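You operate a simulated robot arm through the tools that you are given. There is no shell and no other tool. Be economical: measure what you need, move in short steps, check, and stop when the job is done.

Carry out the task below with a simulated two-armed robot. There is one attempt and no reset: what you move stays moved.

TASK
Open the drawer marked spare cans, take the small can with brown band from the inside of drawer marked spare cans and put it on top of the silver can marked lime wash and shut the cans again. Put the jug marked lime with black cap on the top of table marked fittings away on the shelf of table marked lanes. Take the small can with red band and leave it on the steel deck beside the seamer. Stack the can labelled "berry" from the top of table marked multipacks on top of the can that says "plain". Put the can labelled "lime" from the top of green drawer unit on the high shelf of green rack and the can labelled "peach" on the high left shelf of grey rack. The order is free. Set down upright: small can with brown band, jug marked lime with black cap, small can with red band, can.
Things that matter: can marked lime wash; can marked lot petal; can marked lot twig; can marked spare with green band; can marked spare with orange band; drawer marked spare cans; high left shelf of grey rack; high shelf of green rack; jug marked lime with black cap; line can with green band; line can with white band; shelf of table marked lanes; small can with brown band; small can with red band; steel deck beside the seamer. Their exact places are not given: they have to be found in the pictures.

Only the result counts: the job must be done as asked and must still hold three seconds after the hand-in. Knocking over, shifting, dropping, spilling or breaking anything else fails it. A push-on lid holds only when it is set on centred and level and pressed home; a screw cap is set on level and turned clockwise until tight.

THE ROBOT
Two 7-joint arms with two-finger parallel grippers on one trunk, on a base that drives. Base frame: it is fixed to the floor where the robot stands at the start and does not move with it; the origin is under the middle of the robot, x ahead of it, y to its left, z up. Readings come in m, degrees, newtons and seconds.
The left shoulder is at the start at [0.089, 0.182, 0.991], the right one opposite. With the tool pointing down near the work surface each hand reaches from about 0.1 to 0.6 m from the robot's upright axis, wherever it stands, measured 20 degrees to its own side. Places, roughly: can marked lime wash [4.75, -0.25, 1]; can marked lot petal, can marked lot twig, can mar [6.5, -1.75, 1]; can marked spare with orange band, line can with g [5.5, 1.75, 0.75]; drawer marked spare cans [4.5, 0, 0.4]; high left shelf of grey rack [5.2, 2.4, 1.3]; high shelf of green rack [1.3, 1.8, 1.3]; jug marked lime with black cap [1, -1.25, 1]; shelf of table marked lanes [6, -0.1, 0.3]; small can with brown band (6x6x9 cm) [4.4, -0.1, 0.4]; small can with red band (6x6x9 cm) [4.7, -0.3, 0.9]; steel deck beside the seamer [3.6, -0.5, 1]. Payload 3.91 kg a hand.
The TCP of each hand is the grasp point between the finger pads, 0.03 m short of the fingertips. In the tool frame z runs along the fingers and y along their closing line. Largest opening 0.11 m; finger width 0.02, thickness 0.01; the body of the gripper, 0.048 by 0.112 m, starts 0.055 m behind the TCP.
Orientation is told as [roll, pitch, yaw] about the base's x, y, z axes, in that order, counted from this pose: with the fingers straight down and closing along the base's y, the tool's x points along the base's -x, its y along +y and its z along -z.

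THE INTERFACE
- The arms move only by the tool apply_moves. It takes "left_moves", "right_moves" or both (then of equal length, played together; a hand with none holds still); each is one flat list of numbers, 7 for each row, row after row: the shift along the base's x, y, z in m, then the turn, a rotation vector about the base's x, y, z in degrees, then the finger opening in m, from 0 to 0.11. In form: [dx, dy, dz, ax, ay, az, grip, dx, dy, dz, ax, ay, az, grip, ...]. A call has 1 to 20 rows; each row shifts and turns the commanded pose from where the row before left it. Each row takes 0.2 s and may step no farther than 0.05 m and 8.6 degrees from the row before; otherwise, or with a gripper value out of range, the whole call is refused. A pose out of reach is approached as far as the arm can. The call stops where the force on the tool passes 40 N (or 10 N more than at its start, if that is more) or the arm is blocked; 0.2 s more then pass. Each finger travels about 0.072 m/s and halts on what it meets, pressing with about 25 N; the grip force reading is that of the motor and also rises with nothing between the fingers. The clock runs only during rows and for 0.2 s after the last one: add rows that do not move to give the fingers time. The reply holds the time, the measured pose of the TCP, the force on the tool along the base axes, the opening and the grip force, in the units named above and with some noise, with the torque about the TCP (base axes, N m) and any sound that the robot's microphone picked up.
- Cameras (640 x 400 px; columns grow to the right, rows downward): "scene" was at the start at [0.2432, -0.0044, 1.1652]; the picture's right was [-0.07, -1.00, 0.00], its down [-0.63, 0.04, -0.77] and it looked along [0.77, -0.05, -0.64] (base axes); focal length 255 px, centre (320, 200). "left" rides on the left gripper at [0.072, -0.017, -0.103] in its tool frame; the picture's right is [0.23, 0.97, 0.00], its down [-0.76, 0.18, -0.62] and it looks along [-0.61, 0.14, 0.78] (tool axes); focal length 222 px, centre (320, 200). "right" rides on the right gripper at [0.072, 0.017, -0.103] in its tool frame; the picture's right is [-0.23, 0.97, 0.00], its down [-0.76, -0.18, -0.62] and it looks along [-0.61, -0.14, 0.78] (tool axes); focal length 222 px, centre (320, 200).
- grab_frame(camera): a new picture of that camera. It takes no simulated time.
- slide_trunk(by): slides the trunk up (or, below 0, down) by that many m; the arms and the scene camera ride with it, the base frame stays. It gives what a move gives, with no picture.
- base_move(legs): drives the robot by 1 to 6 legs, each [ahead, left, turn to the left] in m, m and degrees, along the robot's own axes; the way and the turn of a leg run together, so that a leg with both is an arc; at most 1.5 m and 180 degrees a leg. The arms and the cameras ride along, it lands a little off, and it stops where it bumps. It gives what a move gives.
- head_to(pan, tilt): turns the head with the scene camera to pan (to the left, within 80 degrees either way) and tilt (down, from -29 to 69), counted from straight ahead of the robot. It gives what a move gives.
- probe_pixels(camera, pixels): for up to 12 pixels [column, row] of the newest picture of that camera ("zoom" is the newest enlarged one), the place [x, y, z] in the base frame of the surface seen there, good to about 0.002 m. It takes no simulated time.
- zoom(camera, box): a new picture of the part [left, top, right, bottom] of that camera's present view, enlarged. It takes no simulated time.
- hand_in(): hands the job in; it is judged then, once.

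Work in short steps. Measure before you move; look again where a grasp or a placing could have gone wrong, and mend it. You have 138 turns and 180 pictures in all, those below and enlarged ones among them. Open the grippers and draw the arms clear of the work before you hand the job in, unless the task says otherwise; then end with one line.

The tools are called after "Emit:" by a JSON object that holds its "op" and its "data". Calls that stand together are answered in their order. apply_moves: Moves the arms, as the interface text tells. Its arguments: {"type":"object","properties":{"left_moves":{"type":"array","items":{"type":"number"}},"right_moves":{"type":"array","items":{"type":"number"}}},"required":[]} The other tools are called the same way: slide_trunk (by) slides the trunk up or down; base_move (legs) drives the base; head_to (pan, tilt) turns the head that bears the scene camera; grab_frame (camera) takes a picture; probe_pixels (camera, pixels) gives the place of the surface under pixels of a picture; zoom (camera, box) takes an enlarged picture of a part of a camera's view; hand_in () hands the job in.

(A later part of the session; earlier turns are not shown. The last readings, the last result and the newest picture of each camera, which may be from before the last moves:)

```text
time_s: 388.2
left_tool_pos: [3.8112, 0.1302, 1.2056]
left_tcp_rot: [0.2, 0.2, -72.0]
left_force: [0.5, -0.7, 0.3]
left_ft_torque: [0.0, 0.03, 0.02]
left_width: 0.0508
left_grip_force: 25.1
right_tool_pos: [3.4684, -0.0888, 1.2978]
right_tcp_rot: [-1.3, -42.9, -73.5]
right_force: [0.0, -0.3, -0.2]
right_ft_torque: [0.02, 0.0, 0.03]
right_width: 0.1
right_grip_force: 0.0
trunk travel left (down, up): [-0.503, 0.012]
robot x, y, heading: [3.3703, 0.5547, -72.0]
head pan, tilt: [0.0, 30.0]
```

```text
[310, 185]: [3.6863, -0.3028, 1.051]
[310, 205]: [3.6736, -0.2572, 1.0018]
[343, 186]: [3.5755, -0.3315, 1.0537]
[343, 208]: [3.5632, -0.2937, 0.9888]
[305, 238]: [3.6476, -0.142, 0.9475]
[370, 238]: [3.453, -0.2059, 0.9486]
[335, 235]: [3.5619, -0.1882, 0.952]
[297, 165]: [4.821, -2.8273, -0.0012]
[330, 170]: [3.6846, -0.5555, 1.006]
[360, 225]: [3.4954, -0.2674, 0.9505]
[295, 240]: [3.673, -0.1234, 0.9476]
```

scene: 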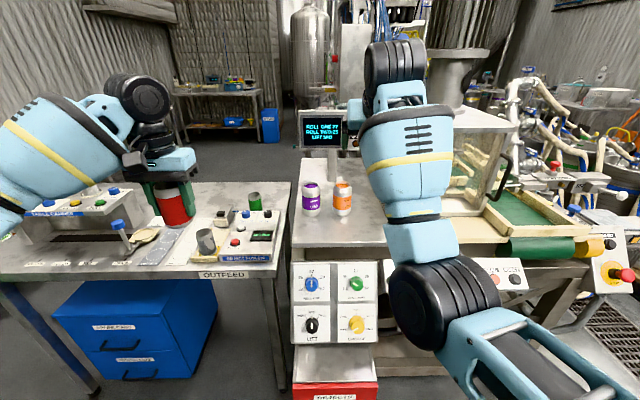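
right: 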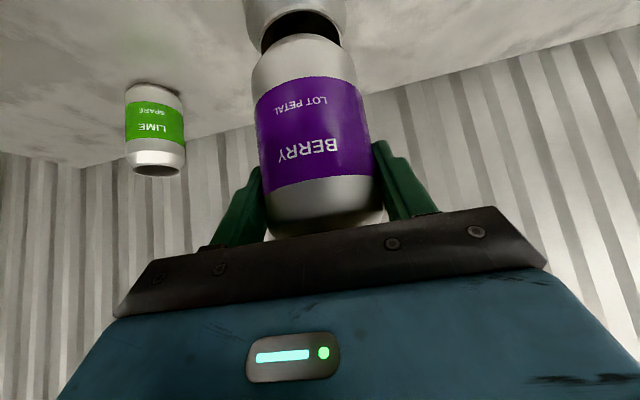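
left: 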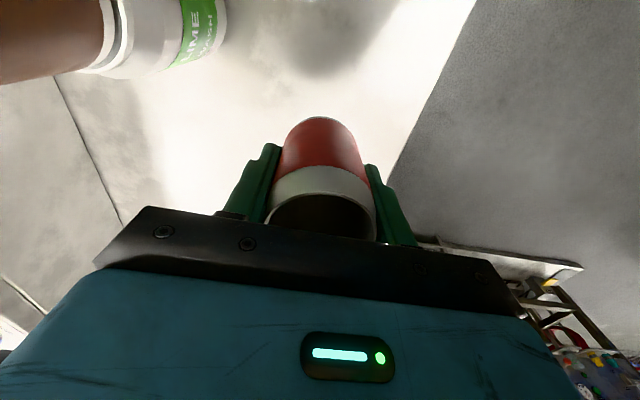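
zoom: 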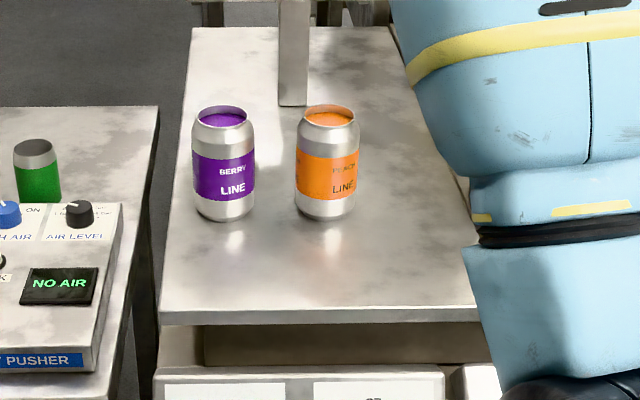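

The red can goes to [3.644,-0.201] on the deck, in front of the line cans with about 0.1 m clearance. I retract the right hand and check how far the front panel protrudes.

Emit:
{"op": "probe_pixels", "data": {"camera": "scene", "pixels": [[335, 300], [335, 350], [335, 393], [300, 390], [370, 340]]}}

Emit:
{"op": "apply_moves", "data": {"right_moves": [-0.0136, 0.0418, -0.015, 7.6, 2.47, 0, 0.1, -0.0136, 0.0418, -0.015, 7.6, 2.47, 0, 0.1, -0.0136, 0.0418, -0.015, 7.6, 2.47, 0, 0.1, -0.0136, 0.0418, -0.015, 7.6, 2.47, 0, 0.1, -0.0136, 0.0418, -0.015, 7.6, 2.47, 0, 0.1]}}

```text
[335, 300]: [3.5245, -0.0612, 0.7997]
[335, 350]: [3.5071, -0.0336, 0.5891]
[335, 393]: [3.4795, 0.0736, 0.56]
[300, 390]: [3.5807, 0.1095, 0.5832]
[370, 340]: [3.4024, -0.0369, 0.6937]
```

```text
time_s: 389.4
left_tool_pos: [3.8128, 0.1303, 1.2052]
left_tcp_rot: [0.2, 0.0, -72.0]
left_force: [-0.2, 0.3, 0.1]
left_ft_torque: [0.0, -0.03, 0.01]
left_width: 0.0508
left_grip_force: 25.2
right_tool_pos: [3.4577, -0.064, 1.197]
right_tcp_rot: [-2.7, -2.3, -74.6]
right_force: [0.5, -0.6, 1.0]
right_ft_torque: [0.0, 0.0, -0.02]
right_width: 0.1001
right_grip_force: 0.0
right hand out of reach, approached as far as the arm can: row 2, 3, 4, 5
trunk travel left (down, up): [-0.503, 0.012]
robot x, y, heading: [3.3747, 0.5585, -71.9]
head pan, tilt: [0.0, 30.0]
```

The reject bin protrudes, so I keep the base a bit back. I retract the right hand further and move ahead 0.19, right 0.1.

Emit:
{"op": "apply_moves", "data": {"right_moves": [-0.0136, 0.0418, 0, 0, 0, 0, 0.1, -0.0136, 0.0418, 0, 0, 0, 0, 0.1, -0.0136, 0.0418, 0, 0, 0, 0, 0.1, -0.0136, 0.0418, 0, 0, 0, 0, 0.1, -0.0136, 0.0418, 0, 0, 0, 0, 0.1]}}

Emit:
{"op": "base_move", "data": {"legs": [[0.19, -0.1, 0]]}}

Emit:
{"op": "head_to", "data": {"pan": 5, "tilt": 42}}

Emit:
{"op": "grab_frame", "data": {"camera": "scene"}}

```text
time_s: 390.6
left_tool_pos: [3.8123, 0.1294, 1.2066]
left_tcp_rot: [0.2, 0.0, -72.0]
left_force: [-0.1, -0.2, -0.1]
left_ft_torque: [0.01, 0.02, -0.02]
left_width: 0.0508
left_grip_force: 25.1
right_tool_pos: [3.4728, -0.0548, 1.2105]
right_tcp_rot: [-2.5, -2.3, -74.9]
right_force: [-0.1, -0.3, -0.3]
right_ft_torque: [0.01, 0.0, 0.02]
right_width: 0.0997
right_grip_force: 0.0
right hand out of reach, approached as far as the arm can: row 1, 2, 3, 4, 5
trunk travel left (down, up): [-0.503, 0.012]
robot x, y, heading: [3.3737, 0.5572, -72.1]
head pan, tilt: [0.0, 30.0]
```

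```text
time_s: 392.2
left_tool_pos: [3.7767, -0.0821, 1.2073]
left_tcp_rot: [0.2, -0.1, -72.1]
left_force: [0.2, 0.3, -0.1]
left_ft_torque: [-0.01, 0.02, 0.0]
left_width: 0.0509
left_grip_force: 24.8
right_tool_pos: [3.4371, -0.2682, 1.2157]
right_tcp_rot: [-2.2, -2.9, -74.9]
right_force: [1.0, 0.3, 0.5]
right_ft_torque: [-0.03, 0.02, -0.02]
right_width: 0.0998
right_grip_force: 0.1
trunk travel left (down, up): [-0.503, 0.012]
robot x, y, heading: [3.3368, 0.3434, -72.1]
head pan, tilt: [0.0, 30.0]
```

```text
time_s: 393.0
left_tool_pos: [3.7774, -0.0832, 1.207]
left_tcp_rot: [0.2, 0.1, -72.1]
left_force: [-0.1, -0.1, -0.4]
left_ft_torque: [0.0, -0.01, 0.02]
left_width: 0.0508
left_grip_force: 24.6
right_tool_pos: [3.4344, -0.2694, 1.215]
right_tcp_rot: [-2.2, -2.7, -75.1]
right_force: [-0.2, -0.3, 0.3]
right_ft_torque: [0.0, 0.0, 0.0]
right_width: 0.1
right_grip_force: 0.0
trunk travel left (down, up): [-0.503, 0.012]
robot x, y, heading: [3.3369, 0.3453, -71.9]
head pan, tilt: [5.0, 42.0]
```

```text
67 pictures are left
```

scene: 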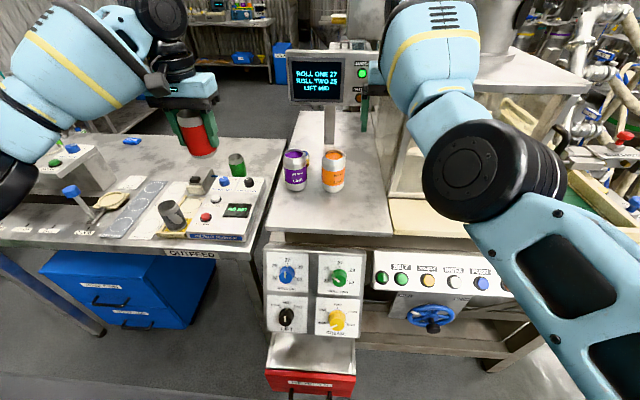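

The right hand is clear; now I move the red can over its spot and lower it to 2 cm above the deck.

Emit:
{"op": "apply_moves", "data": {"left_moves": [-0.033, -0.0295, 0, 0, 0, 0, 0.04, -0.033, -0.0295, 0, 0, 0, 0, 0.04, -0.033, -0.0295, 0, 0, 0, 0, 0.04, -0.034, -0.0295, 0, 0, 0, 0, 0.04, 0, 0, -0.045, 0, 0, 0, 0.04, 0, 0, -0.045, 0, 0, 0, 0.04, 0, 0, -0.045, 0, 0, 0, 0.04, 0, 0, -0.045, 0, 0, 0, 0.04, 0, 0, 0, 0, 0, 0, 0.04]}}

Emit:
{"op": "zoom", "data": {"camera": "scene", "box": [240, 100, 400, 250]}}

```text
time_s: 395.0
left_tool_pos: [3.6431, -0.2013, 1.0242]
left_tcp_rot: [0.2, 0.1, -72.1]
left_force: [0.1, 0.0, 0.5]
left_ft_torque: [-0.01, -0.01, 0.01]
left_width: 0.051
left_grip_force: 24.9
right_tool_pos: [3.4349, -0.2693, 1.2154]
right_tcp_rot: [-2.2, -2.9, -75.1]
right_force: [0.4, 0.1, -1.1]
right_ft_torque: [-0.01, -0.01, 0.01]
right_width: 0.1
right_grip_force: 0.0
trunk travel left (down, up): [-0.503, 0.012]
robot x, y, heading: [3.3382, 0.3471, -72.2]
head pan, tilt: [5.0, 42.0]
```

```text
2.67 times, centred on (320, 175) of scene
```

zoom: 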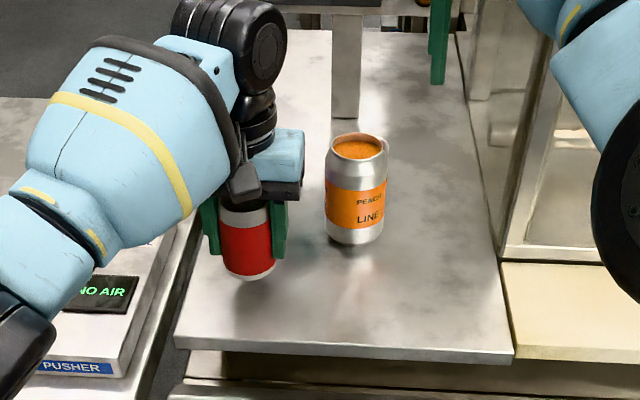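

Position is good. I lower to contact in small steps.

Emit:
{"op": "apply_moves", "data": {"left_moves": [0, 0, -0.012, 0, 0, 0, 0.04, 0, 0, -0.004, 0, 0, 0, 0.04, 0, 0, 0, 0, 0, 0, 0.04]}}

Emit:
{"op": "apply_moves", "data": {"left_moves": [0, 0, -0.002, 0, 0, 0, 0.04, 0, 0, -0.002, 0, 0, 0, 0.04, 0, 0, 0, 0, 0, 0, 0.04]}}

Emit:
{"op": "apply_moves", "data": {"left_moves": [0, 0, -0.002, 0, 0, 0, 0.04, 0, 0, -0.001, 0, 0, 0, 0.04, 0, 0, 0, 0, 0, 0, 0.04]}}

```text
time_s: 395.8
left_tool_pos: [3.6449, -0.2011, 1.009]
left_tcp_rot: [0.1, 0.1, -72.0]
left_force: [-0.5, 0.2, -0.9]
left_ft_torque: [-0.03, 0.0, 0.0]
left_width: 0.0506
left_grip_force: 24.9
right_tool_pos: [3.4352, -0.27, 1.2156]
right_tcp_rot: [-2.3, -2.9, -75.1]
right_force: [-0.4, 0.1, 0.1]
right_ft_torque: [-0.03, -0.01, 0.05]
right_width: 0.1002
right_grip_force: 0.0
trunk travel left (down, up): [-0.503, 0.012]
robot x, y, heading: [3.3394, 0.3464, -72.2]
head pan, tilt: [5.0, 42.0]
```

```text
time_s: 396.6
left_tool_pos: [3.643, -0.2011, 1.0062]
left_tcp_rot: [0.2, 0.1, -72.1]
left_force: [0.0, -0.2, -0.1]
left_ft_torque: [0.03, 0.03, -0.04]
left_width: 0.0511
left_grip_force: 24.9
right_tool_pos: [3.436, -0.2696, 1.2153]
right_tcp_rot: [-2.2, -2.9, -75.0]
right_force: [0.2, 0.7, 0.0]
right_ft_torque: [0.04, -0.02, 0.02]
right_width: 0.1
right_grip_force: 0.0
trunk travel left (down, up): [-0.503, 0.012]
robot x, y, heading: [3.3379, 0.3442, -72.0]
head pan, tilt: [5.0, 42.0]
```

```text
time_s: 397.4
left_tool_pos: [3.6438, -0.2006, 1.0025]
left_tcp_rot: [0.2, 0.2, -72.1]
left_force: [0.3, -0.1, -0.4]
left_ft_torque: [0.0, 0.0, 0.01]
left_width: 0.0509
left_grip_force: 24.7
right_tool_pos: [3.4362, -0.2699, 1.2157]
right_tcp_rot: [-2.1, -2.9, -75.2]
right_force: [-0.2, -0.1, -0.4]
right_ft_torque: [-0.01, -0.01, -0.05]
right_width: 0.0999
right_grip_force: 0.0
trunk travel left (down, up): [-0.503, 0.012]
robot x, y, heading: [3.3381, 0.3457, -72.2]
head pan, tilt: [5.0, 42.0]
```

Still free at 1.0025; two more sets of 2 mm steps, each checked for contact.

Emit:
{"op": "apply_moves", "data": {"left_moves": [0, 0, -0.002, 0, 0, 0, 0.04, 0, 0, 0, 0, 0, 0, 0.04]}}

Emit:
{"op": "apply_moves", "data": {"left_moves": [0, 0, -0.0015, 0, 0, 0, 0.04, 0, 0, 0, 0, 0, 0, 0.04]}}

Emit:
{"op": "apply_moves", "data": {"left_moves": [0, 0, -0.0015, 0, 0, 0, 0.04, 0, 0, 0, 0, 0, 0, 0.04]}}

```text
time_s: 398.0
left_tool_pos: [3.6449, -0.202, 1.0004]
left_tcp_rot: [0.1, 0.1, -72.1]
left_force: [0.4, -0.4, -0.1]
left_ft_torque: [0.03, 0.0, 0.0]
left_width: 0.051
left_grip_force: 25.0
right_tool_pos: [3.4351, -0.2696, 1.2163]
right_tcp_rot: [-2.2, -2.9, -75.0]
right_force: [0.1, 0.6, -0.7]
right_ft_torque: [-0.03, 0.0, 0.02]
right_width: 0.1
right_grip_force: 0.1
trunk travel left (down, up): [-0.503, 0.012]
robot x, y, heading: [3.3416, 0.3448, -72.0]
head pan, tilt: [5.0, 42.0]
```

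```text
time_s: 398.6
left_tool_pos: [3.6435, -0.2023, 1.0007]
left_tcp_rot: [0.3, 0.0, -72.2]
left_force: [-0.3, -0.3, 4.1]
left_ft_torque: [0.0, 0.02, 0.02]
left_width: 0.0508
left_grip_force: 24.4
right_tool_pos: [3.4347, -0.269, 1.2173]
right_tcp_rot: [-2.2, -2.9, -75.1]
right_force: [-0.6, -0.6, 0.2]
right_ft_torque: [-0.01, 0.0, -0.01]
right_width: 0.1
right_grip_force: 0.1
trunk travel left (down, up): [-0.503, 0.012]
robot x, y, heading: [3.3384, 0.3516, -72.2]
head pan, tilt: [5.0, 42.0]
```

```text
time_s: 399.2
left_tool_pos: [3.644, -0.2012, 1.0001]
left_tcp_rot: [0.1, -0.1, -72.2]
left_force: [2.6, -1.1, 10.8]
left_ft_torque: [-0.01, 0.01, 0.02]
left_width: 0.0509
left_grip_force: 25.6
right_tool_pos: [3.434, -0.2695, 1.2169]
right_tcp_rot: [-2.3, -2.9, -75.1]
right_force: [-0.2, -0.2, 0.5]
right_ft_torque: [0.03, 0.01, -0.01]
right_width: 0.0999
right_grip_force: 0.2
trunk travel left (down, up): [-0.503, 0.012]
robot x, y, heading: [3.332, 0.3459, -72.0]
head pan, tilt: [5.0, 42.0]
```

Firm contact. I release, lift clear, back away and verify, then drive toward the green drawer unit.

Emit:
{"op": "apply_moves", "data": {"left_moves": [0, 0, 0, 0, 0, 0, 0.055, 0, 0, 0, 0, 0, 0, 0.065, 0, 0, 0, 0, 0, 0, 0.08, 0, 0, 0, 0, 0, 0, 0.09, 0, 0, 0.03, 0, 0, 0, 0.09, 0, 0, 0.045, 0, 0, 0, 0.09, 0, 0, 0.045, 0, 0, 0, 0.09, 0, 0, 0.045, 0, 0, 0, 0.09, 0, 0, 0.045, 0, 0, 0, 0.09]}}

Emit:
{"op": "zoom", "data": {"camera": "scene", "box": [240, 100, 400, 250]}}

Emit:
{"op": "base_move", "data": {"legs": [[-0.5, 0, 0], [0, 0, 90], [1.5, 0, 0]]}}

Emit:
{"op": "head_to", "data": {"pan": 5, "tilt": 35}}

Emit:
{"op": "grab_frame", "data": {"camera": "scene"}}

```text
time_s: 401.2
left_tool_pos: [3.6433, -0.1985, 1.2097]
left_tcp_rot: [0.2, -0.1, -72.1]
left_force: [0.1, 0.3, 0.3]
left_ft_torque: [-0.02, -0.04, -0.01]
left_width: 0.0899
left_grip_force: 0.1
right_tool_pos: [3.4341, -0.269, 1.2173]
right_tcp_rot: [-2.2, -3.0, -75.1]
right_force: [-0.7, 0.1, 0.6]
right_ft_torque: [0.0, -0.01, -0.02]
right_width: 0.0999
right_grip_force: 0.1
trunk travel left (down, up): [-0.503, 0.012]
robot x, y, heading: [3.3405, 0.3471, -71.7]
head pan, tilt: [5.0, 42.0]
```

```text
2.67 times, centred on (320, 175) of scene
```

zoom: 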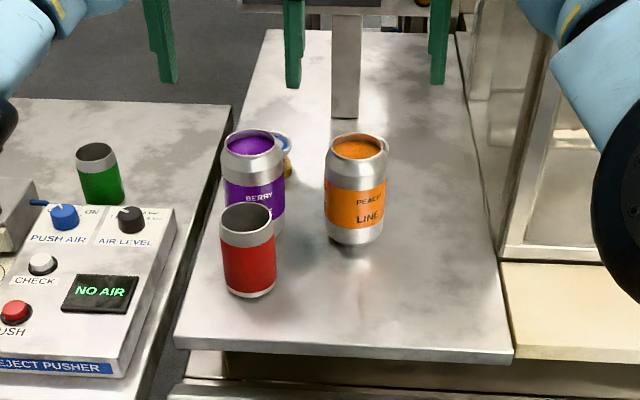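

```text
time_s: 415.0
left_tool_pos: [5.1702, 1.5779, 1.2076]
left_tcp_rot: [0.2, 0.1, 17.4]
left_force: [-0.3, 0.7, 0.6]
left_ft_torque: [-0.02, -0.01, 0.01]
left_width: 0.0898
left_grip_force: 0.0
right_tool_pos: [5.2393, 1.3672, 1.2151]
right_tcp_rot: [-2.2, -2.9, 14.4]
right_force: [-0.8, 0.2, -0.5]
right_ft_torque: [0.01, 0.01, 0.0]
right_width: 0.1001
right_grip_force: 0.1
trunk travel left (down, up): [-0.503, 0.012]
robot x, y, heading: [4.6238, 1.2794, 17.7]
head pan, tilt: [5.0, 42.0]
```

```text
time_s: 415.7
left_tool_pos: [5.171, 1.577, 1.2076]
left_tcp_rot: [0.2, 0.0, 17.5]
left_force: [-0.2, -0.1, 0.0]
left_ft_torque: [0.02, -0.01, 0.0]
left_width: 0.0902
left_grip_force: 0.1
right_tool_pos: [5.2394, 1.367, 1.2157]
right_tcp_rot: [-2.2, -2.8, 14.3]
right_force: [-0.2, 0.5, -0.8]
right_ft_torque: [0.01, 0.02, 0.01]
right_width: 0.0998
right_grip_force: 0.1
trunk travel left (down, up): [-0.503, 0.012]
robot x, y, heading: [4.6237, 1.2769, 17.3]
head pan, tilt: [5.0, 35.0]
```

```text
64 pictures are left
```

scene: 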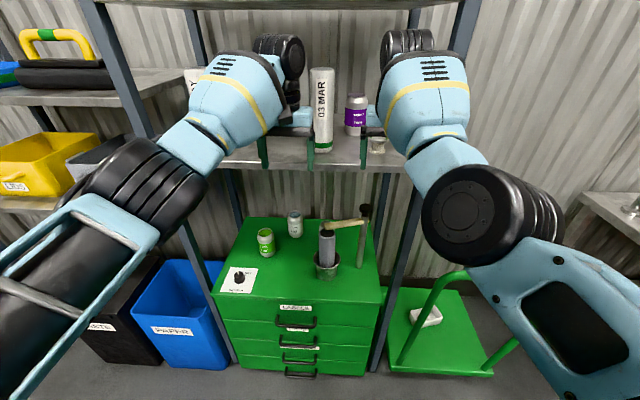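

Red can stands on the deck. Here, lime is at (266,240) on the green unit; I zoom to identify the others.

Emit:
{"op": "zoom", "data": {"camera": "scene", "box": [220, 190, 390, 300]}}

Emit:
{"op": "probe_pixels", "data": {"camera": "scene", "pixels": [[266, 232], [266, 245], [295, 214], [295, 228], [327, 240], [327, 265], [335, 228], [365, 230], [240, 280], [225, 285], [380, 300], [300, 290]]}}

Emit:
{"op": "base_move", "data": {"legs": [[-0.2, 0, 0]]}}

Emit:
{"op": "head_to", "data": {"pan": -5, "tilt": 20}}

Emit:
{"op": "grab_frame", "data": {"camera": "scene"}}

```text
3.64 times, centred on (305, 245) of scene
```

zoom: 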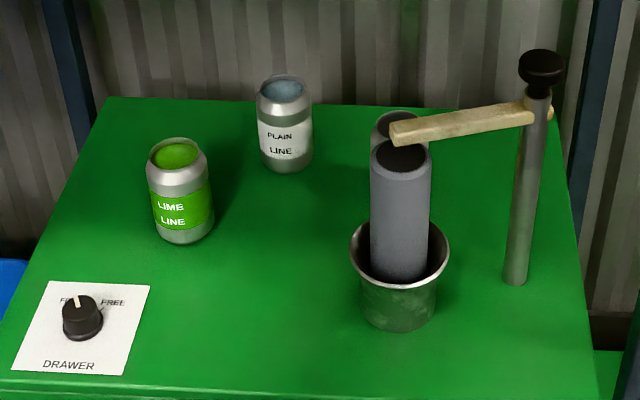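

```text
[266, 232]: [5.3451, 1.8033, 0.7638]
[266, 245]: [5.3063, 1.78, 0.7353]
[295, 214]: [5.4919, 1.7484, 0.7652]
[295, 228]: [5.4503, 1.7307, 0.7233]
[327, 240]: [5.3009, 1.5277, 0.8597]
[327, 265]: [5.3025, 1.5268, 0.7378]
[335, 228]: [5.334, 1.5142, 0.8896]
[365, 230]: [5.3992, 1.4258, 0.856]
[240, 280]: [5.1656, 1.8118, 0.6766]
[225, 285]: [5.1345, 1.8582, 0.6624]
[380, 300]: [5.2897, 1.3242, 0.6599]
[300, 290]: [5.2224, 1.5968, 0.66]
```

```text
time_s: 417.3
left_tool_pos: [4.9828, 1.5164, 1.2076]
left_tcp_rot: [0.3, 0.2, 17.4]
left_force: [0.0, -0.3, -1.2]
left_ft_torque: [0.0, -0.04, -0.02]
left_width: 0.0902
left_grip_force: 0.1
right_tool_pos: [5.0515, 1.309, 1.2151]
right_tcp_rot: [-2.2, -2.8, 14.2]
right_force: [-0.4, 0.5, 0.5]
right_ft_torque: [0.0, 0.01, -0.02]
right_width: 0.1003
right_grip_force: 0.1
trunk travel left (down, up): [-0.503, 0.012]
robot x, y, heading: [4.4361, 1.2127, 17.4]
head pan, tilt: [5.0, 35.0]
```

```text
time_s: 418.1
left_tool_pos: [4.9844, 1.518, 1.2075]
left_tcp_rot: [0.2, 0.1, 17.4]
left_force: [-0.2, -0.2, -0.5]
left_ft_torque: [-0.03, 0.0, 0.0]
left_width: 0.0901
left_grip_force: 0.0
right_tool_pos: [5.0516, 1.3084, 1.2158]
right_tcp_rot: [-2.2, -2.9, 14.3]
right_force: [-0.6, -0.7, -1.2]
right_ft_torque: [0.03, -0.01, -0.03]
right_width: 0.0998
right_grip_force: 0.1
trunk travel left (down, up): [-0.503, 0.012]
robot x, y, heading: [4.4333, 1.2124, 17.5]
head pan, tilt: [-5.0, 20.0]
```

```text
62 pictures are left
```

scene: 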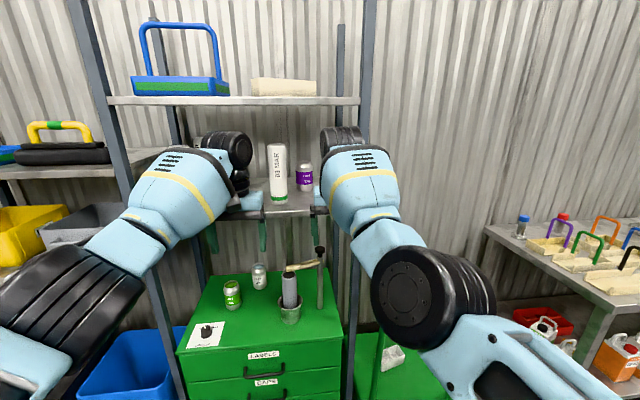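

The drawer unit holds LIME LINE, PLAIN LINE, and a third can hidden behind the roll stand (surely PEACH). I pitch the left tool to 25° down, lower the trunk and look from further left.

Emit:
{"op": "apply_moves", "data": {"left_moves": [-0.01, 0, 0, 2.45, -7.75, 0, 0.1, -0.01, 0, 0, 2.45, -7.75, 0, 0.1, -0.01, 0, 0, 2.45, -7.75, 0, 0.1, -0.01, 0, 0, 2.45, -7.75, 0, 0.1, 0, 0, 0, 2.45, -7.75, 0, 0.1, 0, 0, 0, 2.45, -7.75, 0, 0.1, 0, 0, 0, 2.45, -7.75, 0, 0.1, 0, 0, 0, 2.45, -7.75, 0, 0.1]}}

Emit:
{"op": "slide_trunk", "data": {"by": -0.25}}

Emit:
{"op": "base_move", "data": {"legs": [[0.08, 0.25, 0]]}}

Emit:
{"op": "head_to", "data": {"pan": -8, "tilt": 35}}

Emit:
{"op": "grab_frame", "data": {"camera": "scene"}}

Emit:
{"op": "zoom", "data": {"camera": "scene", "box": [240, 130, 440, 270]}}

```text
time_s: 419.9
left_tool_pos: [4.9435, 1.5179, 1.2076]
left_tcp_rot: [0.4, -65.0, 17.2]
left_force: [0.3, 0.9, 0.1]
left_ft_torque: [0.0, 0.02, 0.02]
left_width: 0.0999
left_grip_force: 0.1
right_tool_pos: [5.0511, 1.3086, 1.214]
right_tcp_rot: [-2.2, -2.9, 14.3]
right_force: [0.0, 0.1, -0.4]
right_ft_torque: [0.02, -0.01, -0.01]
right_width: 0.1
right_grip_force: 0.1
trunk travel left (down, up): [-0.503, 0.012]
robot x, y, heading: [4.4312, 1.2175, 17.3]
head pan, tilt: [-5.0, 20.0]
```

```text
time_s: 422.4
left_tool_pos: [4.9424, 1.5181, 0.9588]
left_tcp_rot: [0.5, -65.0, 17.2]
left_force: [0.0, 0.6, 0.4]
left_ft_torque: [0.0, -0.03, 0.01]
left_width: 0.0999
left_grip_force: 0.0
right_tool_pos: [5.0573, 1.2991, 0.7014]
right_tcp_rot: [-4.0, 22.6, 13.0]
right_force: [-0.7, 0.5, -0.2]
right_ft_torque: [-0.01, 0.0, 0.0]
right_width: 0.0999
right_grip_force: 0.1
trunk travel left (down, up): [-0.253, 0.262]
robot x, y, heading: [4.4321, 1.2149, 17.3]
head pan, tilt: [-5.0, 20.0]
```

```text
time_s: 425.2
left_tool_pos: [4.9466, 1.7791, 0.9581]
left_tcp_rot: [0.4, -65.0, 17.1]
left_force: [-0.2, 0.3, -0.2]
left_ft_torque: [-0.03, 0.01, -0.02]
left_width: 0.0999
left_grip_force: 0.0
right_tool_pos: [5.0593, 1.5611, 0.6997]
right_tcp_rot: [-4.1, 22.9, 12.8]
right_force: [-0.9, -0.6, 0.7]
right_ft_torque: [0.01, 0.01, -0.01]
right_width: 0.1002
right_grip_force: 0.1
trunk travel left (down, up): [-0.253, 0.262]
robot x, y, heading: [4.4373, 1.4772, 17.4]
head pan, tilt: [-5.0, 20.0]
```

```text
time_s: 426.0
left_tool_pos: [4.9465, 1.78, 0.9581]
left_tcp_rot: [0.5, -64.9, 17.0]
left_force: [0.1, 0.0, 0.5]
left_ft_torque: [-0.04, 0.02, 0.0]
left_width: 0.1
left_grip_force: 0.2
right_tool_pos: [5.0604, 1.5582, 0.7012]
right_tcp_rot: [-4.1, 22.9, 12.5]
right_force: [0.9, -0.2, -0.1]
right_ft_torque: [-0.02, 0.0, -0.02]
right_width: 0.0997
right_grip_force: 0.0
trunk travel left (down, up): [-0.253, 0.262]
robot x, y, heading: [4.437, 1.4779, 17.1]
head pan, tilt: [-8.0, 35.0]
```

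```text
61 pictures are left
```

scene: 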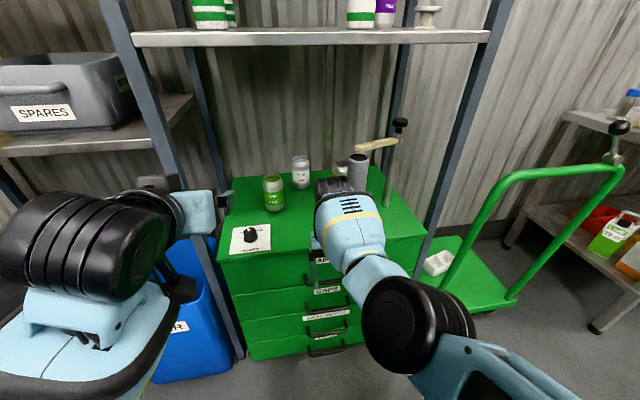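

```text
2.86 times, centred on (340, 200) of scene
```

zoom: 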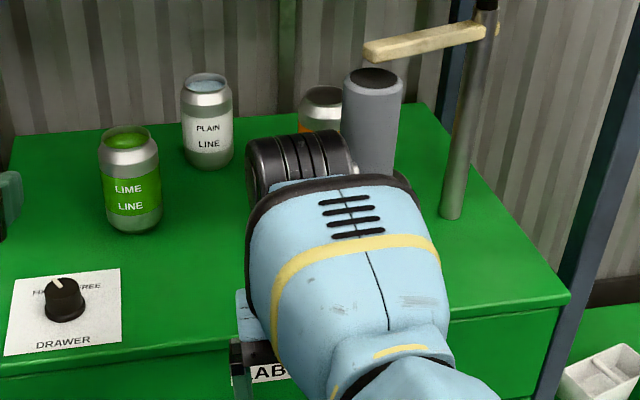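

The orange-band can is behind the grey tube at zoom (322,105). I probe it, the tube and the other cans.

Emit:
{"op": "probe_pixels", "data": {"camera": "zoom", "pixels": [[303, 95], [322, 88], [338, 95], [320, 105], [310, 122], [372, 78], [370, 120], [130, 133], [130, 160], [207, 78], [207, 115], [380, 45]]}}

```text
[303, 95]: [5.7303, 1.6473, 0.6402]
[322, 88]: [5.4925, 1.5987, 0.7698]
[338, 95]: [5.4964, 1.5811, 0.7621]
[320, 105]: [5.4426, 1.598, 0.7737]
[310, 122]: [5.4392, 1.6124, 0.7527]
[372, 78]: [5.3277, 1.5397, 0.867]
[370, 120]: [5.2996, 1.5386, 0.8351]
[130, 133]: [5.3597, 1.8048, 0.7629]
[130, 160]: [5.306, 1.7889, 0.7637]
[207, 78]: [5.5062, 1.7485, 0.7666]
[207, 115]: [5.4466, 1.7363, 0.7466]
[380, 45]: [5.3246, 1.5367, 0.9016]
```

Peach centre is about [5.468,1.597], top 0.774; approaching at heading -30° passes between the tube and the PLAIN can. I rotate the left tool right by 47°, pull the right hand back and up, and move up.

Emit:
{"op": "apply_moves", "data": {"left_moves": [0, 0, 0, 0, 0, -7.83, 0.1, 0, 0, 0, 0, 0, -7.83, 0.1, 0, 0, 0, 0, 0, -7.83, 0.1, 0, 0, 0, 0, 0, -7.83, 0.1, 0, 0, 0, 0, 0, -7.83, 0.1, 0, 0, 0, 0, 0, -7.83, 0.1, 0, 0, 0, 4, 6.9, 0, 0.1, 0, 0, 0, 0, 0, 0, 0.1], "right_moves": [-0.0244, -0.0271, 0.025, 0.86, -2.77, 0, 0.1, -0.0244, -0.0271, 0.025, 0.86, -2.77, 0, 0.1, -0.0244, -0.0271, 0.025, 0.86, -2.77, 0, 0.1, -0.0244, -0.0271, 0.025, 0.86, -2.77, 0, 0.1, -0.0244, -0.0271, 0.025, 0.86, -2.77, 0, 0.1, -0.0244, -0.0271, 0.025, 0.86, -2.77, 0, 0.1, -0.0244, -0.0271, 0.025, 0.86, -2.77, 0, 0.1, -0.0244, -0.0271, 0.025, 0.86, -2.77, 0, 0.1]}}

Emit:
{"op": "base_move", "data": {"legs": [[0.2, -0.24, 0]]}}

Emit:
{"op": "grab_frame", "data": {"camera": "scene"}}

```text
time_s: 427.8
left_tool_pos: [4.9461, 1.7793, 0.9577]
left_tcp_rot: [0.5, -56.9, -29.9]
left_force: [-0.6, 0.4, 0.9]
left_ft_torque: [0.01, 0.0, 0.04]
left_width: 0.0999
left_grip_force: 0.0
right_tool_pos: [5.1112, 1.3479, 0.8036]
right_tcp_rot: [-3.3, 0.0, 12.2]
right_force: [0.3, 0.3, 0.3]
right_ft_torque: [0.02, 0.01, -0.02]
right_width: 0.1001
right_grip_force: 0.0
right hand out of reach, approached as far as the arm can: row 1, 2, 3, 4, 5, 6, 7, 8
trunk travel left (down, up): [-0.253, 0.262]
robot x, y, heading: [4.4374, 1.4784, 17.2]
head pan, tilt: [-8.0, 35.0]
```

```text
time_s: 429.9
left_tool_pos: [5.1323, 1.6633, 0.9572]
left_tcp_rot: [0.2, -57.1, -29.7]
left_force: [0.7, 0.4, 0.2]
left_ft_torque: [0.04, 0.02, 0.03]
left_width: 0.1
left_grip_force: 0.0
right_tool_pos: [5.2986, 1.237, 0.8043]
right_tcp_rot: [-1.8, 0.5, 12.5]
right_force: [-5.3, 23.3, -2.8]
right_ft_torque: [0.11, -0.03, -0.05]
right_width: 0.0882
right_grip_force: 0.0
trunk travel left (down, up): [-0.253, 0.262]
robot x, y, heading: [4.6227, 1.3598, 17.3]
head pan, tilt: [-8.0, 35.0]
stopped in leg 1: the force on the tool passed its limit at 55 N (the readings are from after the stop); the commanded pose is now the measured one
```

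```text
59 pictures are left
```

scene: 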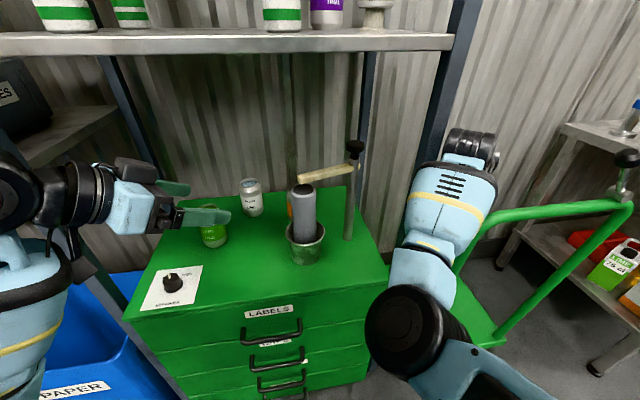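

The right hand touched the cart's handle side. I step left slightly, lift the right hand above it, and check the cart.

Emit:
{"op": "base_move", "data": {"legs": [[0, 0.05, 0]]}}

Emit:
{"op": "apply_moves", "data": {"right_moves": [0, 0, 0.04, 0, 0, 0, 0.1, 0, 0, 0.045, 0, 0, 0, 0.1, 0, 0, 0.045, 0, 0, 0, 0.1, 0, 0, 0.045, 0, 0, 0, 0.1, 0, 0, 0.045, 0, 0, 0, 0.1, -0.02, -0.01, 0.03, 0, 0, 0, 0.1, -0.03, -0.01, 0.0, 0, 0, 0, 0.1, -0.03, -0.01, 0.0, 0, 0, 0, 0.1, -0.03, -0.01, 0.0, 0, 0, 0, 0.1]}}

Emit:
{"op": "head_to", "data": {"pan": -30, "tilt": 35}}

Emit:
{"op": "grab_frame", "data": {"camera": "scene"}}

```text
time_s: 431.0
left_tool_pos: [5.1194, 1.7067, 0.9573]
left_tcp_rot: [0.4, -57.0, -29.8]
left_force: [0.1, -0.2, 0.6]
left_ft_torque: [-0.01, 0.0, -0.02]
left_width: 0.0999
left_grip_force: 0.0
right_tool_pos: [5.2828, 1.2788, 0.8053]
right_tcp_rot: [-2.1, 0.3, 12.0]
right_force: [-0.5, 1.6, 0.4]
right_ft_torque: [0.0, -0.02, 0.01]
right_width: 0.1
right_grip_force: 0.0
trunk travel left (down, up): [-0.253, 0.262]
robot x, y, heading: [4.6061, 1.4088, 17.3]
head pan, tilt: [-8.0, 35.0]
```

```text
time_s: 432.3
left_tool_pos: [5.1159, 1.7054, 0.9589]
left_tcp_rot: [0.7, -57.1, -30.2]
left_force: [0.1, -0.2, -0.6]
left_ft_torque: [-0.04, 0.02, 0.0]
left_width: 0.0999
left_grip_force: 0.0
right_tool_pos: [5.2864, 1.2327, 0.9443]
right_tcp_rot: [-3.3, 10.1, 7.8]
right_force: [0.1, 0.1, 0.6]
right_ft_torque: [-0.02, 0.03, 0.0]
right_width: 0.0998
right_grip_force: 0.0
right hand out of reach, approached as far as the arm can: row 1, 2
trunk travel left (down, up): [-0.253, 0.262]
robot x, y, heading: [4.6108, 1.4065, 17.1]
head pan, tilt: [-8.0, 35.0]
stopped in row 6 (right hand): the arm was blocked; the commanded pose is now the measured one
```

```text
time_s: 433.2
left_tool_pos: [5.1156, 1.704, 0.9594]
left_tcp_rot: [0.8, -57.1, -30.2]
left_force: [-0.2, 0.4, -0.5]
left_ft_torque: [0.01, 0.0, -0.06]
left_width: 0.1002
left_grip_force: 0.0
right_tool_pos: [5.2876, 1.2331, 0.9434]
right_tcp_rot: [-3.2, 10.2, 8.0]
right_force: [-0.4, -0.3, 0.5]
right_ft_torque: [0.03, 0.0, 0.04]
right_width: 0.1001
right_grip_force: 0.0
trunk travel left (down, up): [-0.253, 0.262]
robot x, y, heading: [4.6076, 1.4078, 17.1]
head pan, tilt: [-30.0, 35.0]
```

```text
58 pictures are left
```

scene: 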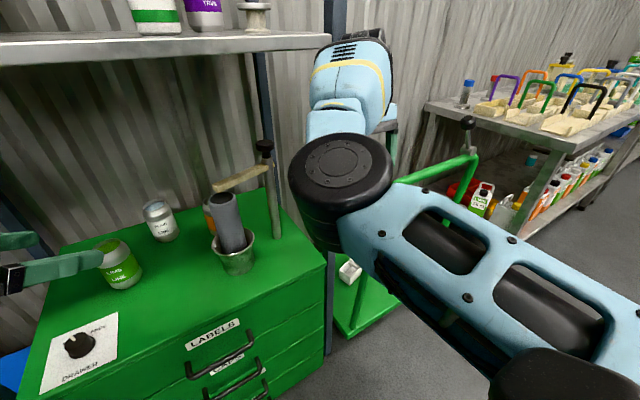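

The right arm is too high to retract tool-down. I back off, lower it in the open and then fold it in; and recheck the view.

Emit:
{"op": "base_move", "data": {"legs": [[-0.35, 0, 0]]}}

Emit:
{"op": "apply_moves", "data": {"right_moves": [0, 0, -0.045, 0.6, -1.9, 0, 0.1, 0, 0, -0.045, 0.6, -1.9, 0, 0.1, 0, 0, -0.045, 0.6, -1.9, 0, 0.1, 0, 0, -0.045, 0.6, -1.9, 0, 0.1, 0, 0, -0.045, 0.6, -1.9, 0, 0.1, -0.038, -0.012, -0.02, 0, 0, 0, 0.1, -0.038, -0.012, -0.02, 0, 0, 0, 0.1, -0.038, -0.012, 0, 0, 0, 0, 0.1, -0.038, -0.012, 0, 0, 0, 0, 0.1, -0.038, -0.012, 0, 0, 0, 0, 0.1, -0.038, -0.012, 0, 0, 0, 0, 0.1]}}

Emit:
{"op": "head_to", "data": {"pan": -20, "tilt": 35}}

Emit:
{"op": "grab_frame", "data": {"camera": "scene"}}

```text
time_s: 435.4
left_tool_pos: [4.7831, 1.6031, 0.9585]
left_tcp_rot: [0.5, -57.0, -30.0]
left_force: [-0.8, -0.4, -0.1]
left_ft_torque: [0.07, 0.0, -0.02]
left_width: 0.1
left_grip_force: 0.1
right_tool_pos: [4.9555, 1.1322, 0.9402]
right_tcp_rot: [-3.2, 10.5, 8.2]
right_force: [-0.7, -1.0, 0.8]
right_ft_torque: [-0.01, 0.01, 0.02]
right_width: 0.1001
right_grip_force: 0.0
trunk travel left (down, up): [-0.253, 0.262]
robot x, y, heading: [4.2741, 1.3041, 17.5]
head pan, tilt: [-30.0, 35.0]
```

```text
time_s: 437.8
left_tool_pos: [4.7843, 1.6032, 0.9574]
left_tcp_rot: [0.5, -57.0, -30.0]
left_force: [-0.1, 0.6, 0.6]
left_ft_torque: [-0.01, 0.02, -0.01]
left_width: 0.0998
left_grip_force: 0.1
right_tool_pos: [4.7632, 1.0198, 0.6563]
right_tcp_rot: [-3.5, -0.8, 6.8]
right_force: [0.5, -0.9, -0.8]
right_ft_torque: [0.0, 0.02, 0.0]
right_width: 0.1001
right_grip_force: 0.1
right hand out of reach, approached as far as the arm can: row 9, 10, 11
trunk travel left (down, up): [-0.253, 0.262]
robot x, y, heading: [4.2745, 1.3063, 17.3]
head pan, tilt: [-30.0, 35.0]
```

```text
time_s: 438.6
left_tool_pos: [4.7824, 1.6025, 0.9569]
left_tcp_rot: [0.5, -57.0, -30.0]
left_force: [0.3, 0.0, 0.0]
left_ft_torque: [-0.01, 0.01, 0.01]
left_width: 0.1002
left_grip_force: 0.1
right_tool_pos: [4.7632, 1.0184, 0.6547]
right_tcp_rot: [-3.7, -0.6, 7.1]
right_force: [-0.3, -0.9, 0.3]
right_ft_torque: [0.01, -0.01, 0.01]
right_width: 0.0999
right_grip_force: 0.2
trunk travel left (down, up): [-0.253, 0.262]
robot x, y, heading: [4.2764, 1.3025, 17.3]
head pan, tilt: [-20.0, 35.0]
```

```text
57 pictures are left
```

scene: 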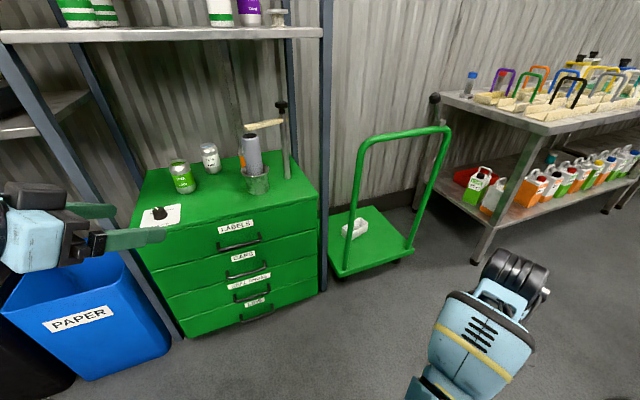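

The right hand is lower now and will clear the cart handle by a few centimetres. I check the cart position and drive to the peach pose.

Emit:
{"op": "probe_pixels", "data": {"camera": "scene", "pixels": [[411, 252], [408, 230], [336, 272], [437, 128], [352, 180], [260, 133], [240, 160]]}}

Emit:
{"op": "base_move", "data": {"legs": [[0.535, -0.121, 0]]}}

Emit:
{"op": "head_to", "data": {"pan": 5, "tilt": 45}}

Emit:
{"op": "grab_frame", "data": {"camera": "scene"}}

Emit:
{"op": "grab_frame", "data": {"camera": "left"}}

```text
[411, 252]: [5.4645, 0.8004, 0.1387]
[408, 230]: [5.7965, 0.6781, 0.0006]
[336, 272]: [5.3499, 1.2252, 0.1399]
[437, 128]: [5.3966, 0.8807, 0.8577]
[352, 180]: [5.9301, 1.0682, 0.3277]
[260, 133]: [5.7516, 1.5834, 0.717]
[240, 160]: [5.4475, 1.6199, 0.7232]
```

```text
time_s: 441.7
left_tool_pos: [5.3233, 1.6442, 0.9571]
left_tcp_rot: [0.5, -57.1, -30.1]
left_force: [0.6, 0.1, 0.4]
left_ft_torque: [0.03, -0.02, 0.03]
left_width: 0.0998
left_grip_force: 0.0
right_tool_pos: [5.2939, 1.0534, 0.6531]
right_tcp_rot: [-4.5, 0.1, 6.1]
right_force: [0.8, 0.0, -0.7]
right_ft_torque: [0.01, 0.02, 0.0]
right_width: 0.1003
right_grip_force: 0.0
trunk travel left (down, up): [-0.253, 0.262]
robot x, y, heading: [4.8115, 1.3458, 17.4]
head pan, tilt: [-20.0, 35.0]
stopped in leg 1: the robot was blocked; the commanded pose is now the measured one
```

```text
time_s: 442.6
left_tool_pos: [5.3227, 1.6448, 0.9585]
left_tcp_rot: [0.6, -56.9, -30.1]
left_force: [0.0, -0.1, 0.0]
left_ft_torque: [0.03, -0.05, -0.04]
left_width: 0.1001
left_grip_force: 0.1
right_tool_pos: [5.2936, 1.0528, 0.6518]
right_tcp_rot: [-4.2, 0.2, 6.3]
right_force: [0.0, 0.6, 0.2]
right_ft_torque: [0.0, 0.01, 0.0]
right_width: 0.1001
right_grip_force: 0.2
trunk travel left (down, up): [-0.253, 0.262]
robot x, y, heading: [4.8178, 1.3458, 17.1]
head pan, tilt: [5.0, 45.0]
```

```text
56 pictures are left
```

scene: 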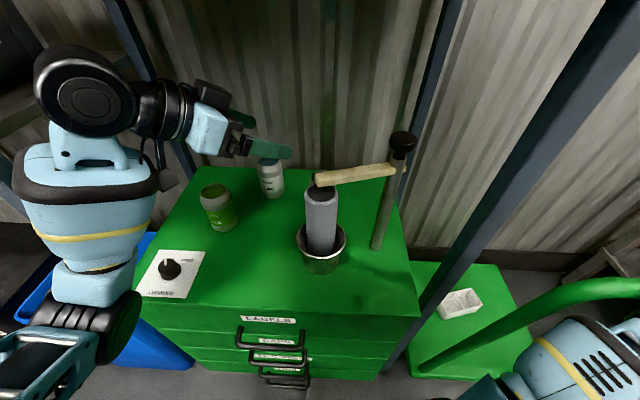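

```text
55 pictures are left
```

left: 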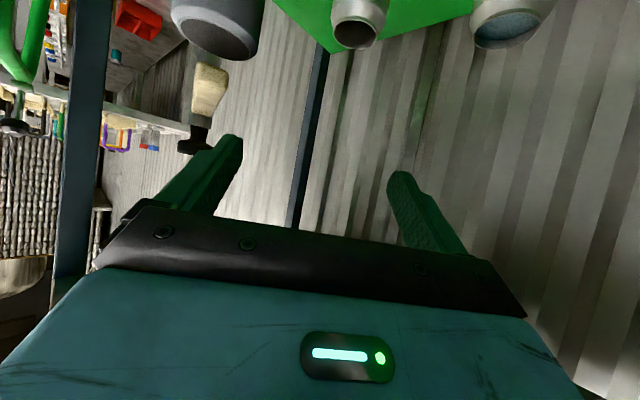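

In the left view peach (358,25) lies straight ahead between the tube and PLAIN. I lower to the pre-grasp and advance along the tool, then check.

Emit:
{"op": "apply_moves", "data": {"left_moves": [0.0128, 0.0015, -0.038, 0, 0, 0, 0.1, 0.0128, 0.0015, -0.038, 0, 0, 0, 0.1, 0.0128, 0.0015, -0.038, 0, 0, 0, 0.1, 0.0128, 0.0015, -0.038, 0, 0, 0, 0.1, 0.0313, -0.0182, -0.0237, 0, 0, 0, 0.1, 0, 0, 0, 0, 0, 0, 0.1]}}

Emit:
{"op": "grab_frame", "data": {"camera": "left"}}

Emit:
{"op": "zoom", "data": {"camera": "scene", "box": [180, 60, 400, 240]}}

```text
time_s: 444.0
left_tool_pos: [5.4051, 1.6329, 0.7829]
left_tcp_rot: [0.5, -57.0, -30.2]
left_force: [-0.8, 0.3, 0.1]
left_ft_torque: [0.02, 0.02, 0.01]
left_width: 0.1
left_grip_force: 0.1
right_tool_pos: [5.2931, 1.0537, 0.6514]
right_tcp_rot: [-4.3, 0.2, 6.2]
right_force: [0.4, -0.1, -0.3]
right_ft_torque: [0.02, 0.0, 0.01]
right_width: 0.1001
right_grip_force: 0.1
trunk travel left (down, up): [-0.253, 0.262]
robot x, y, heading: [4.8139, 1.3462, 16.9]
head pan, tilt: [5.0, 45.0]
```

```text
54 pictures are left
```

left: 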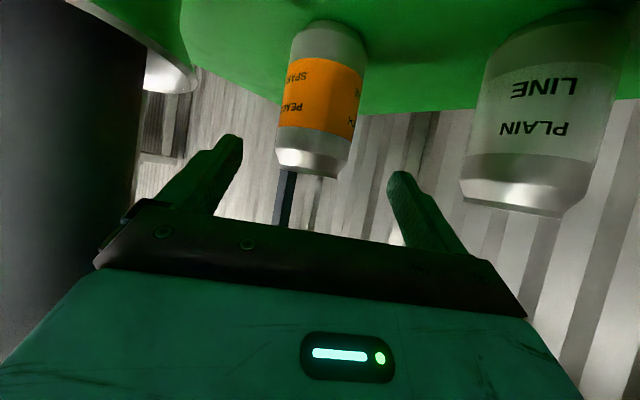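

```text
2.22 times, centred on (290, 150) of scene
```

zoom: 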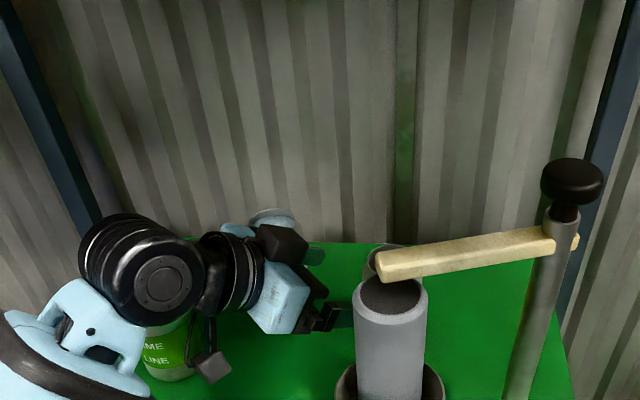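

It reads PEACH SPARE and is centred. I advance the last 8 cm and close.

Emit:
{"op": "apply_moves", "data": {"left_moves": [0.0313, -0.018, -0.0237, 0, 0, 0, 0.1, 0.0313, -0.018, -0.0237, 0, 0, 0, 0.1, 0, 0, 0, 0, 0, 0, 0.1, 0, 0, 0, 0, 0, 0, 0.05, 0, 0, 0, 0, 0, 0, 0.05, 0, 0, 0, 0, 0, 0, 0.05, 0, 0, 0, 0, 0, 0, 0.05]}}

Emit:
{"op": "grab_frame", "data": {"camera": "left"}}

```text
time_s: 445.6
left_tool_pos: [5.468, 1.5962, 0.7356]
left_tcp_rot: [0.6, -57.0, -30.1]
left_force: [0.7, 0.1, -0.8]
left_ft_torque: [-0.01, -0.02, -0.04]
left_width: 0.0642
left_grip_force: 24.7
right_tool_pos: [5.2939, 1.0531, 0.6528]
right_tcp_rot: [-4.4, 0.1, 6.1]
right_force: [0.0, 0.4, -0.4]
right_ft_torque: [-0.01, -0.01, -0.01]
right_width: 0.1001
right_grip_force: 0.1
trunk travel left (down, up): [-0.253, 0.262]
robot x, y, heading: [4.8122, 1.3435, 17.1]
head pan, tilt: [5.0, 45.0]
```

```text
52 pictures are left
```

left: 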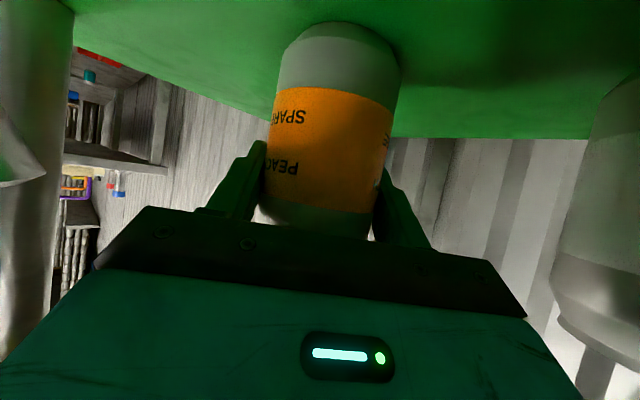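

Peach is held. I lift, withdraw, back off toward the left bay and raise the trunk to look at the high left shelf.

Emit:
{"op": "apply_moves", "data": {"left_moves": [0, 0, 0.03, 0, 0, 0, 0.05, 0, 0, 0.04, 0, 0, 0, 0.05, 0, 0, 0.04, 0, 0, 0, 0.05, 0, 0, 0.03, 0, 0, 0, 0.05, -0.0313, 0.018, 0, 0, 0, 0, 0.05, -0.0313, 0.018, 0, 0, 0, 0, 0.05, -0.0313, 0.018, 0, 0, 0, 0, 0.05, -0.0313, 0.018, 0, 0, 0, 0, 0.05, -0.0313, 0.018, 0, 0, 0, 0, 0.05]}}

Emit:
{"op": "base_move", "data": {"legs": [[-0.4, 0, 0], [0, 0.6, 0]]}}

Emit:
{"op": "slide_trunk", "data": {"by": 0.25}}

Emit:
{"op": "head_to", "data": {"pan": 5, "tilt": 12}}

Emit:
{"op": "grab_frame", "data": {"camera": "scene"}}

```text
time_s: 447.6
left_tool_pos: [5.3111, 1.6864, 0.8754]
left_tcp_rot: [0.6, -57.1, -30.1]
left_force: [0.3, -0.2, -0.3]
left_ft_torque: [0.0, -0.01, -0.02]
left_width: 0.0641
left_grip_force: 25.6
right_tool_pos: [5.2948, 1.0526, 0.6531]
right_tcp_rot: [-4.2, 0.1, 6.2]
right_force: [0.0, -0.5, 0.0]
right_ft_torque: [0.04, 0.02, 0.0]
right_width: 0.1003
right_grip_force: 0.1
trunk travel left (down, up): [-0.253, 0.262]
robot x, y, heading: [4.8144, 1.3414, 17.1]
head pan, tilt: [5.0, 45.0]
```

```text
time_s: 455.4
left_tool_pos: [4.7546, 2.1436, 0.8747]
left_tcp_rot: [0.5, -57.0, -29.9]
left_force: [0.6, -0.6, -0.2]
left_ft_torque: [-0.01, 0.02, -0.01]
left_width: 0.0636
left_grip_force: 24.8
right_tool_pos: [4.7379, 1.5105, 0.652]
right_tcp_rot: [-4.3, 0.3, 6.3]
right_force: [-0.9, -0.9, -0.6]
right_ft_torque: [-0.01, -0.02, 0.0]
right_width: 0.0999
right_grip_force: 0.0
trunk travel left (down, up): [-0.253, 0.262]
robot x, y, heading: [4.2572, 1.8049, 17.3]
head pan, tilt: [5.0, 45.0]
```

```text
time_s: 458.0
left_tool_pos: [4.7548, 2.1435, 1.1246]
left_tcp_rot: [0.4, -56.9, -29.9]
left_force: [-0.6, -0.6, -0.3]
left_ft_torque: [-0.01, 0.01, 0.01]
left_width: 0.0638
left_grip_force: 25.3
right_tool_pos: [4.7385, 1.51, 0.9014]
right_tcp_rot: [-4.2, 0.4, 6.4]
right_force: [0.3, 0.4, 0.4]
right_ft_torque: [-0.02, 0.01, 0.0]
right_width: 0.1
right_grip_force: 0.1
trunk travel left (down, up): [-0.503, 0.012]
robot x, y, heading: [4.2542, 1.804, 17.5]
head pan, tilt: [5.0, 45.0]
```

```text
time_s: 459.0
left_tool_pos: [4.7552, 2.1429, 1.1243]
left_tcp_rot: [0.5, -57.0, -30.0]
left_force: [-0.4, 0.1, -0.1]
left_ft_torque: [0.0, 0.03, -0.01]
left_width: 0.0637
left_grip_force: 24.3
right_tool_pos: [4.7378, 1.5113, 0.903]
right_tcp_rot: [-4.3, 0.3, 6.3]
right_force: [-0.3, 0.1, 0.1]
right_ft_torque: [0.03, 0.01, 0.02]
right_width: 0.0997
right_grip_force: 0.0
trunk travel left (down, up): [-0.503, 0.012]
robot x, y, heading: [4.255, 1.8014, 17.3]
head pan, tilt: [5.0, 12.0]
```

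```text
51 pictures are left
```

scene: 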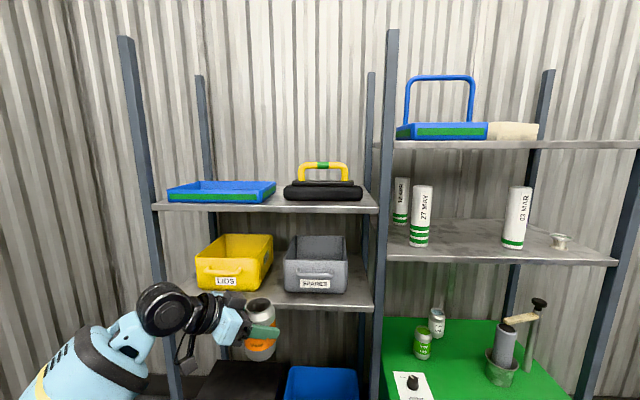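

The high left shelf holds a blue tray and a black crate. I zoom and probe for free shelf area.

Emit:
{"op": "zoom", "data": {"camera": "scene", "box": [140, 150, 400, 230]}}

Emit:
{"op": "probe_pixels", "data": {"camera": "scene", "pixels": [[160, 206], [376, 208], [270, 206], [280, 203], [279, 196], [279, 190], [262, 199], [285, 197], [360, 198], [370, 200], [163, 203], [320, 198]]}}

```text
2.46 times, centred on (270, 190) of scene
```

zoom: 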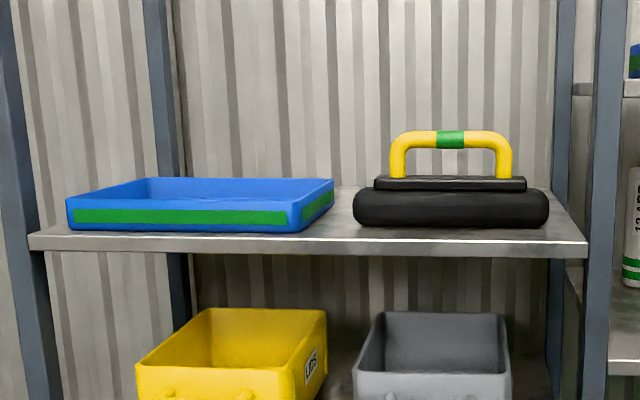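

```text
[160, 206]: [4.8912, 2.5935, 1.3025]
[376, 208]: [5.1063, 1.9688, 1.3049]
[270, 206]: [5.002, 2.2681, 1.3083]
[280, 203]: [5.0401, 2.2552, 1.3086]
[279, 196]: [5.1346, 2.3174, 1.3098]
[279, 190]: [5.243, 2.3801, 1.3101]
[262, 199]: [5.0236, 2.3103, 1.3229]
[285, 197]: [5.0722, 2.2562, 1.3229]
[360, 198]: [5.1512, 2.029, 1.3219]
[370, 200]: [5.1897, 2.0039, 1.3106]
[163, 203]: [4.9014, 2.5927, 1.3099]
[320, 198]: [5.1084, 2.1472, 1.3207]
```

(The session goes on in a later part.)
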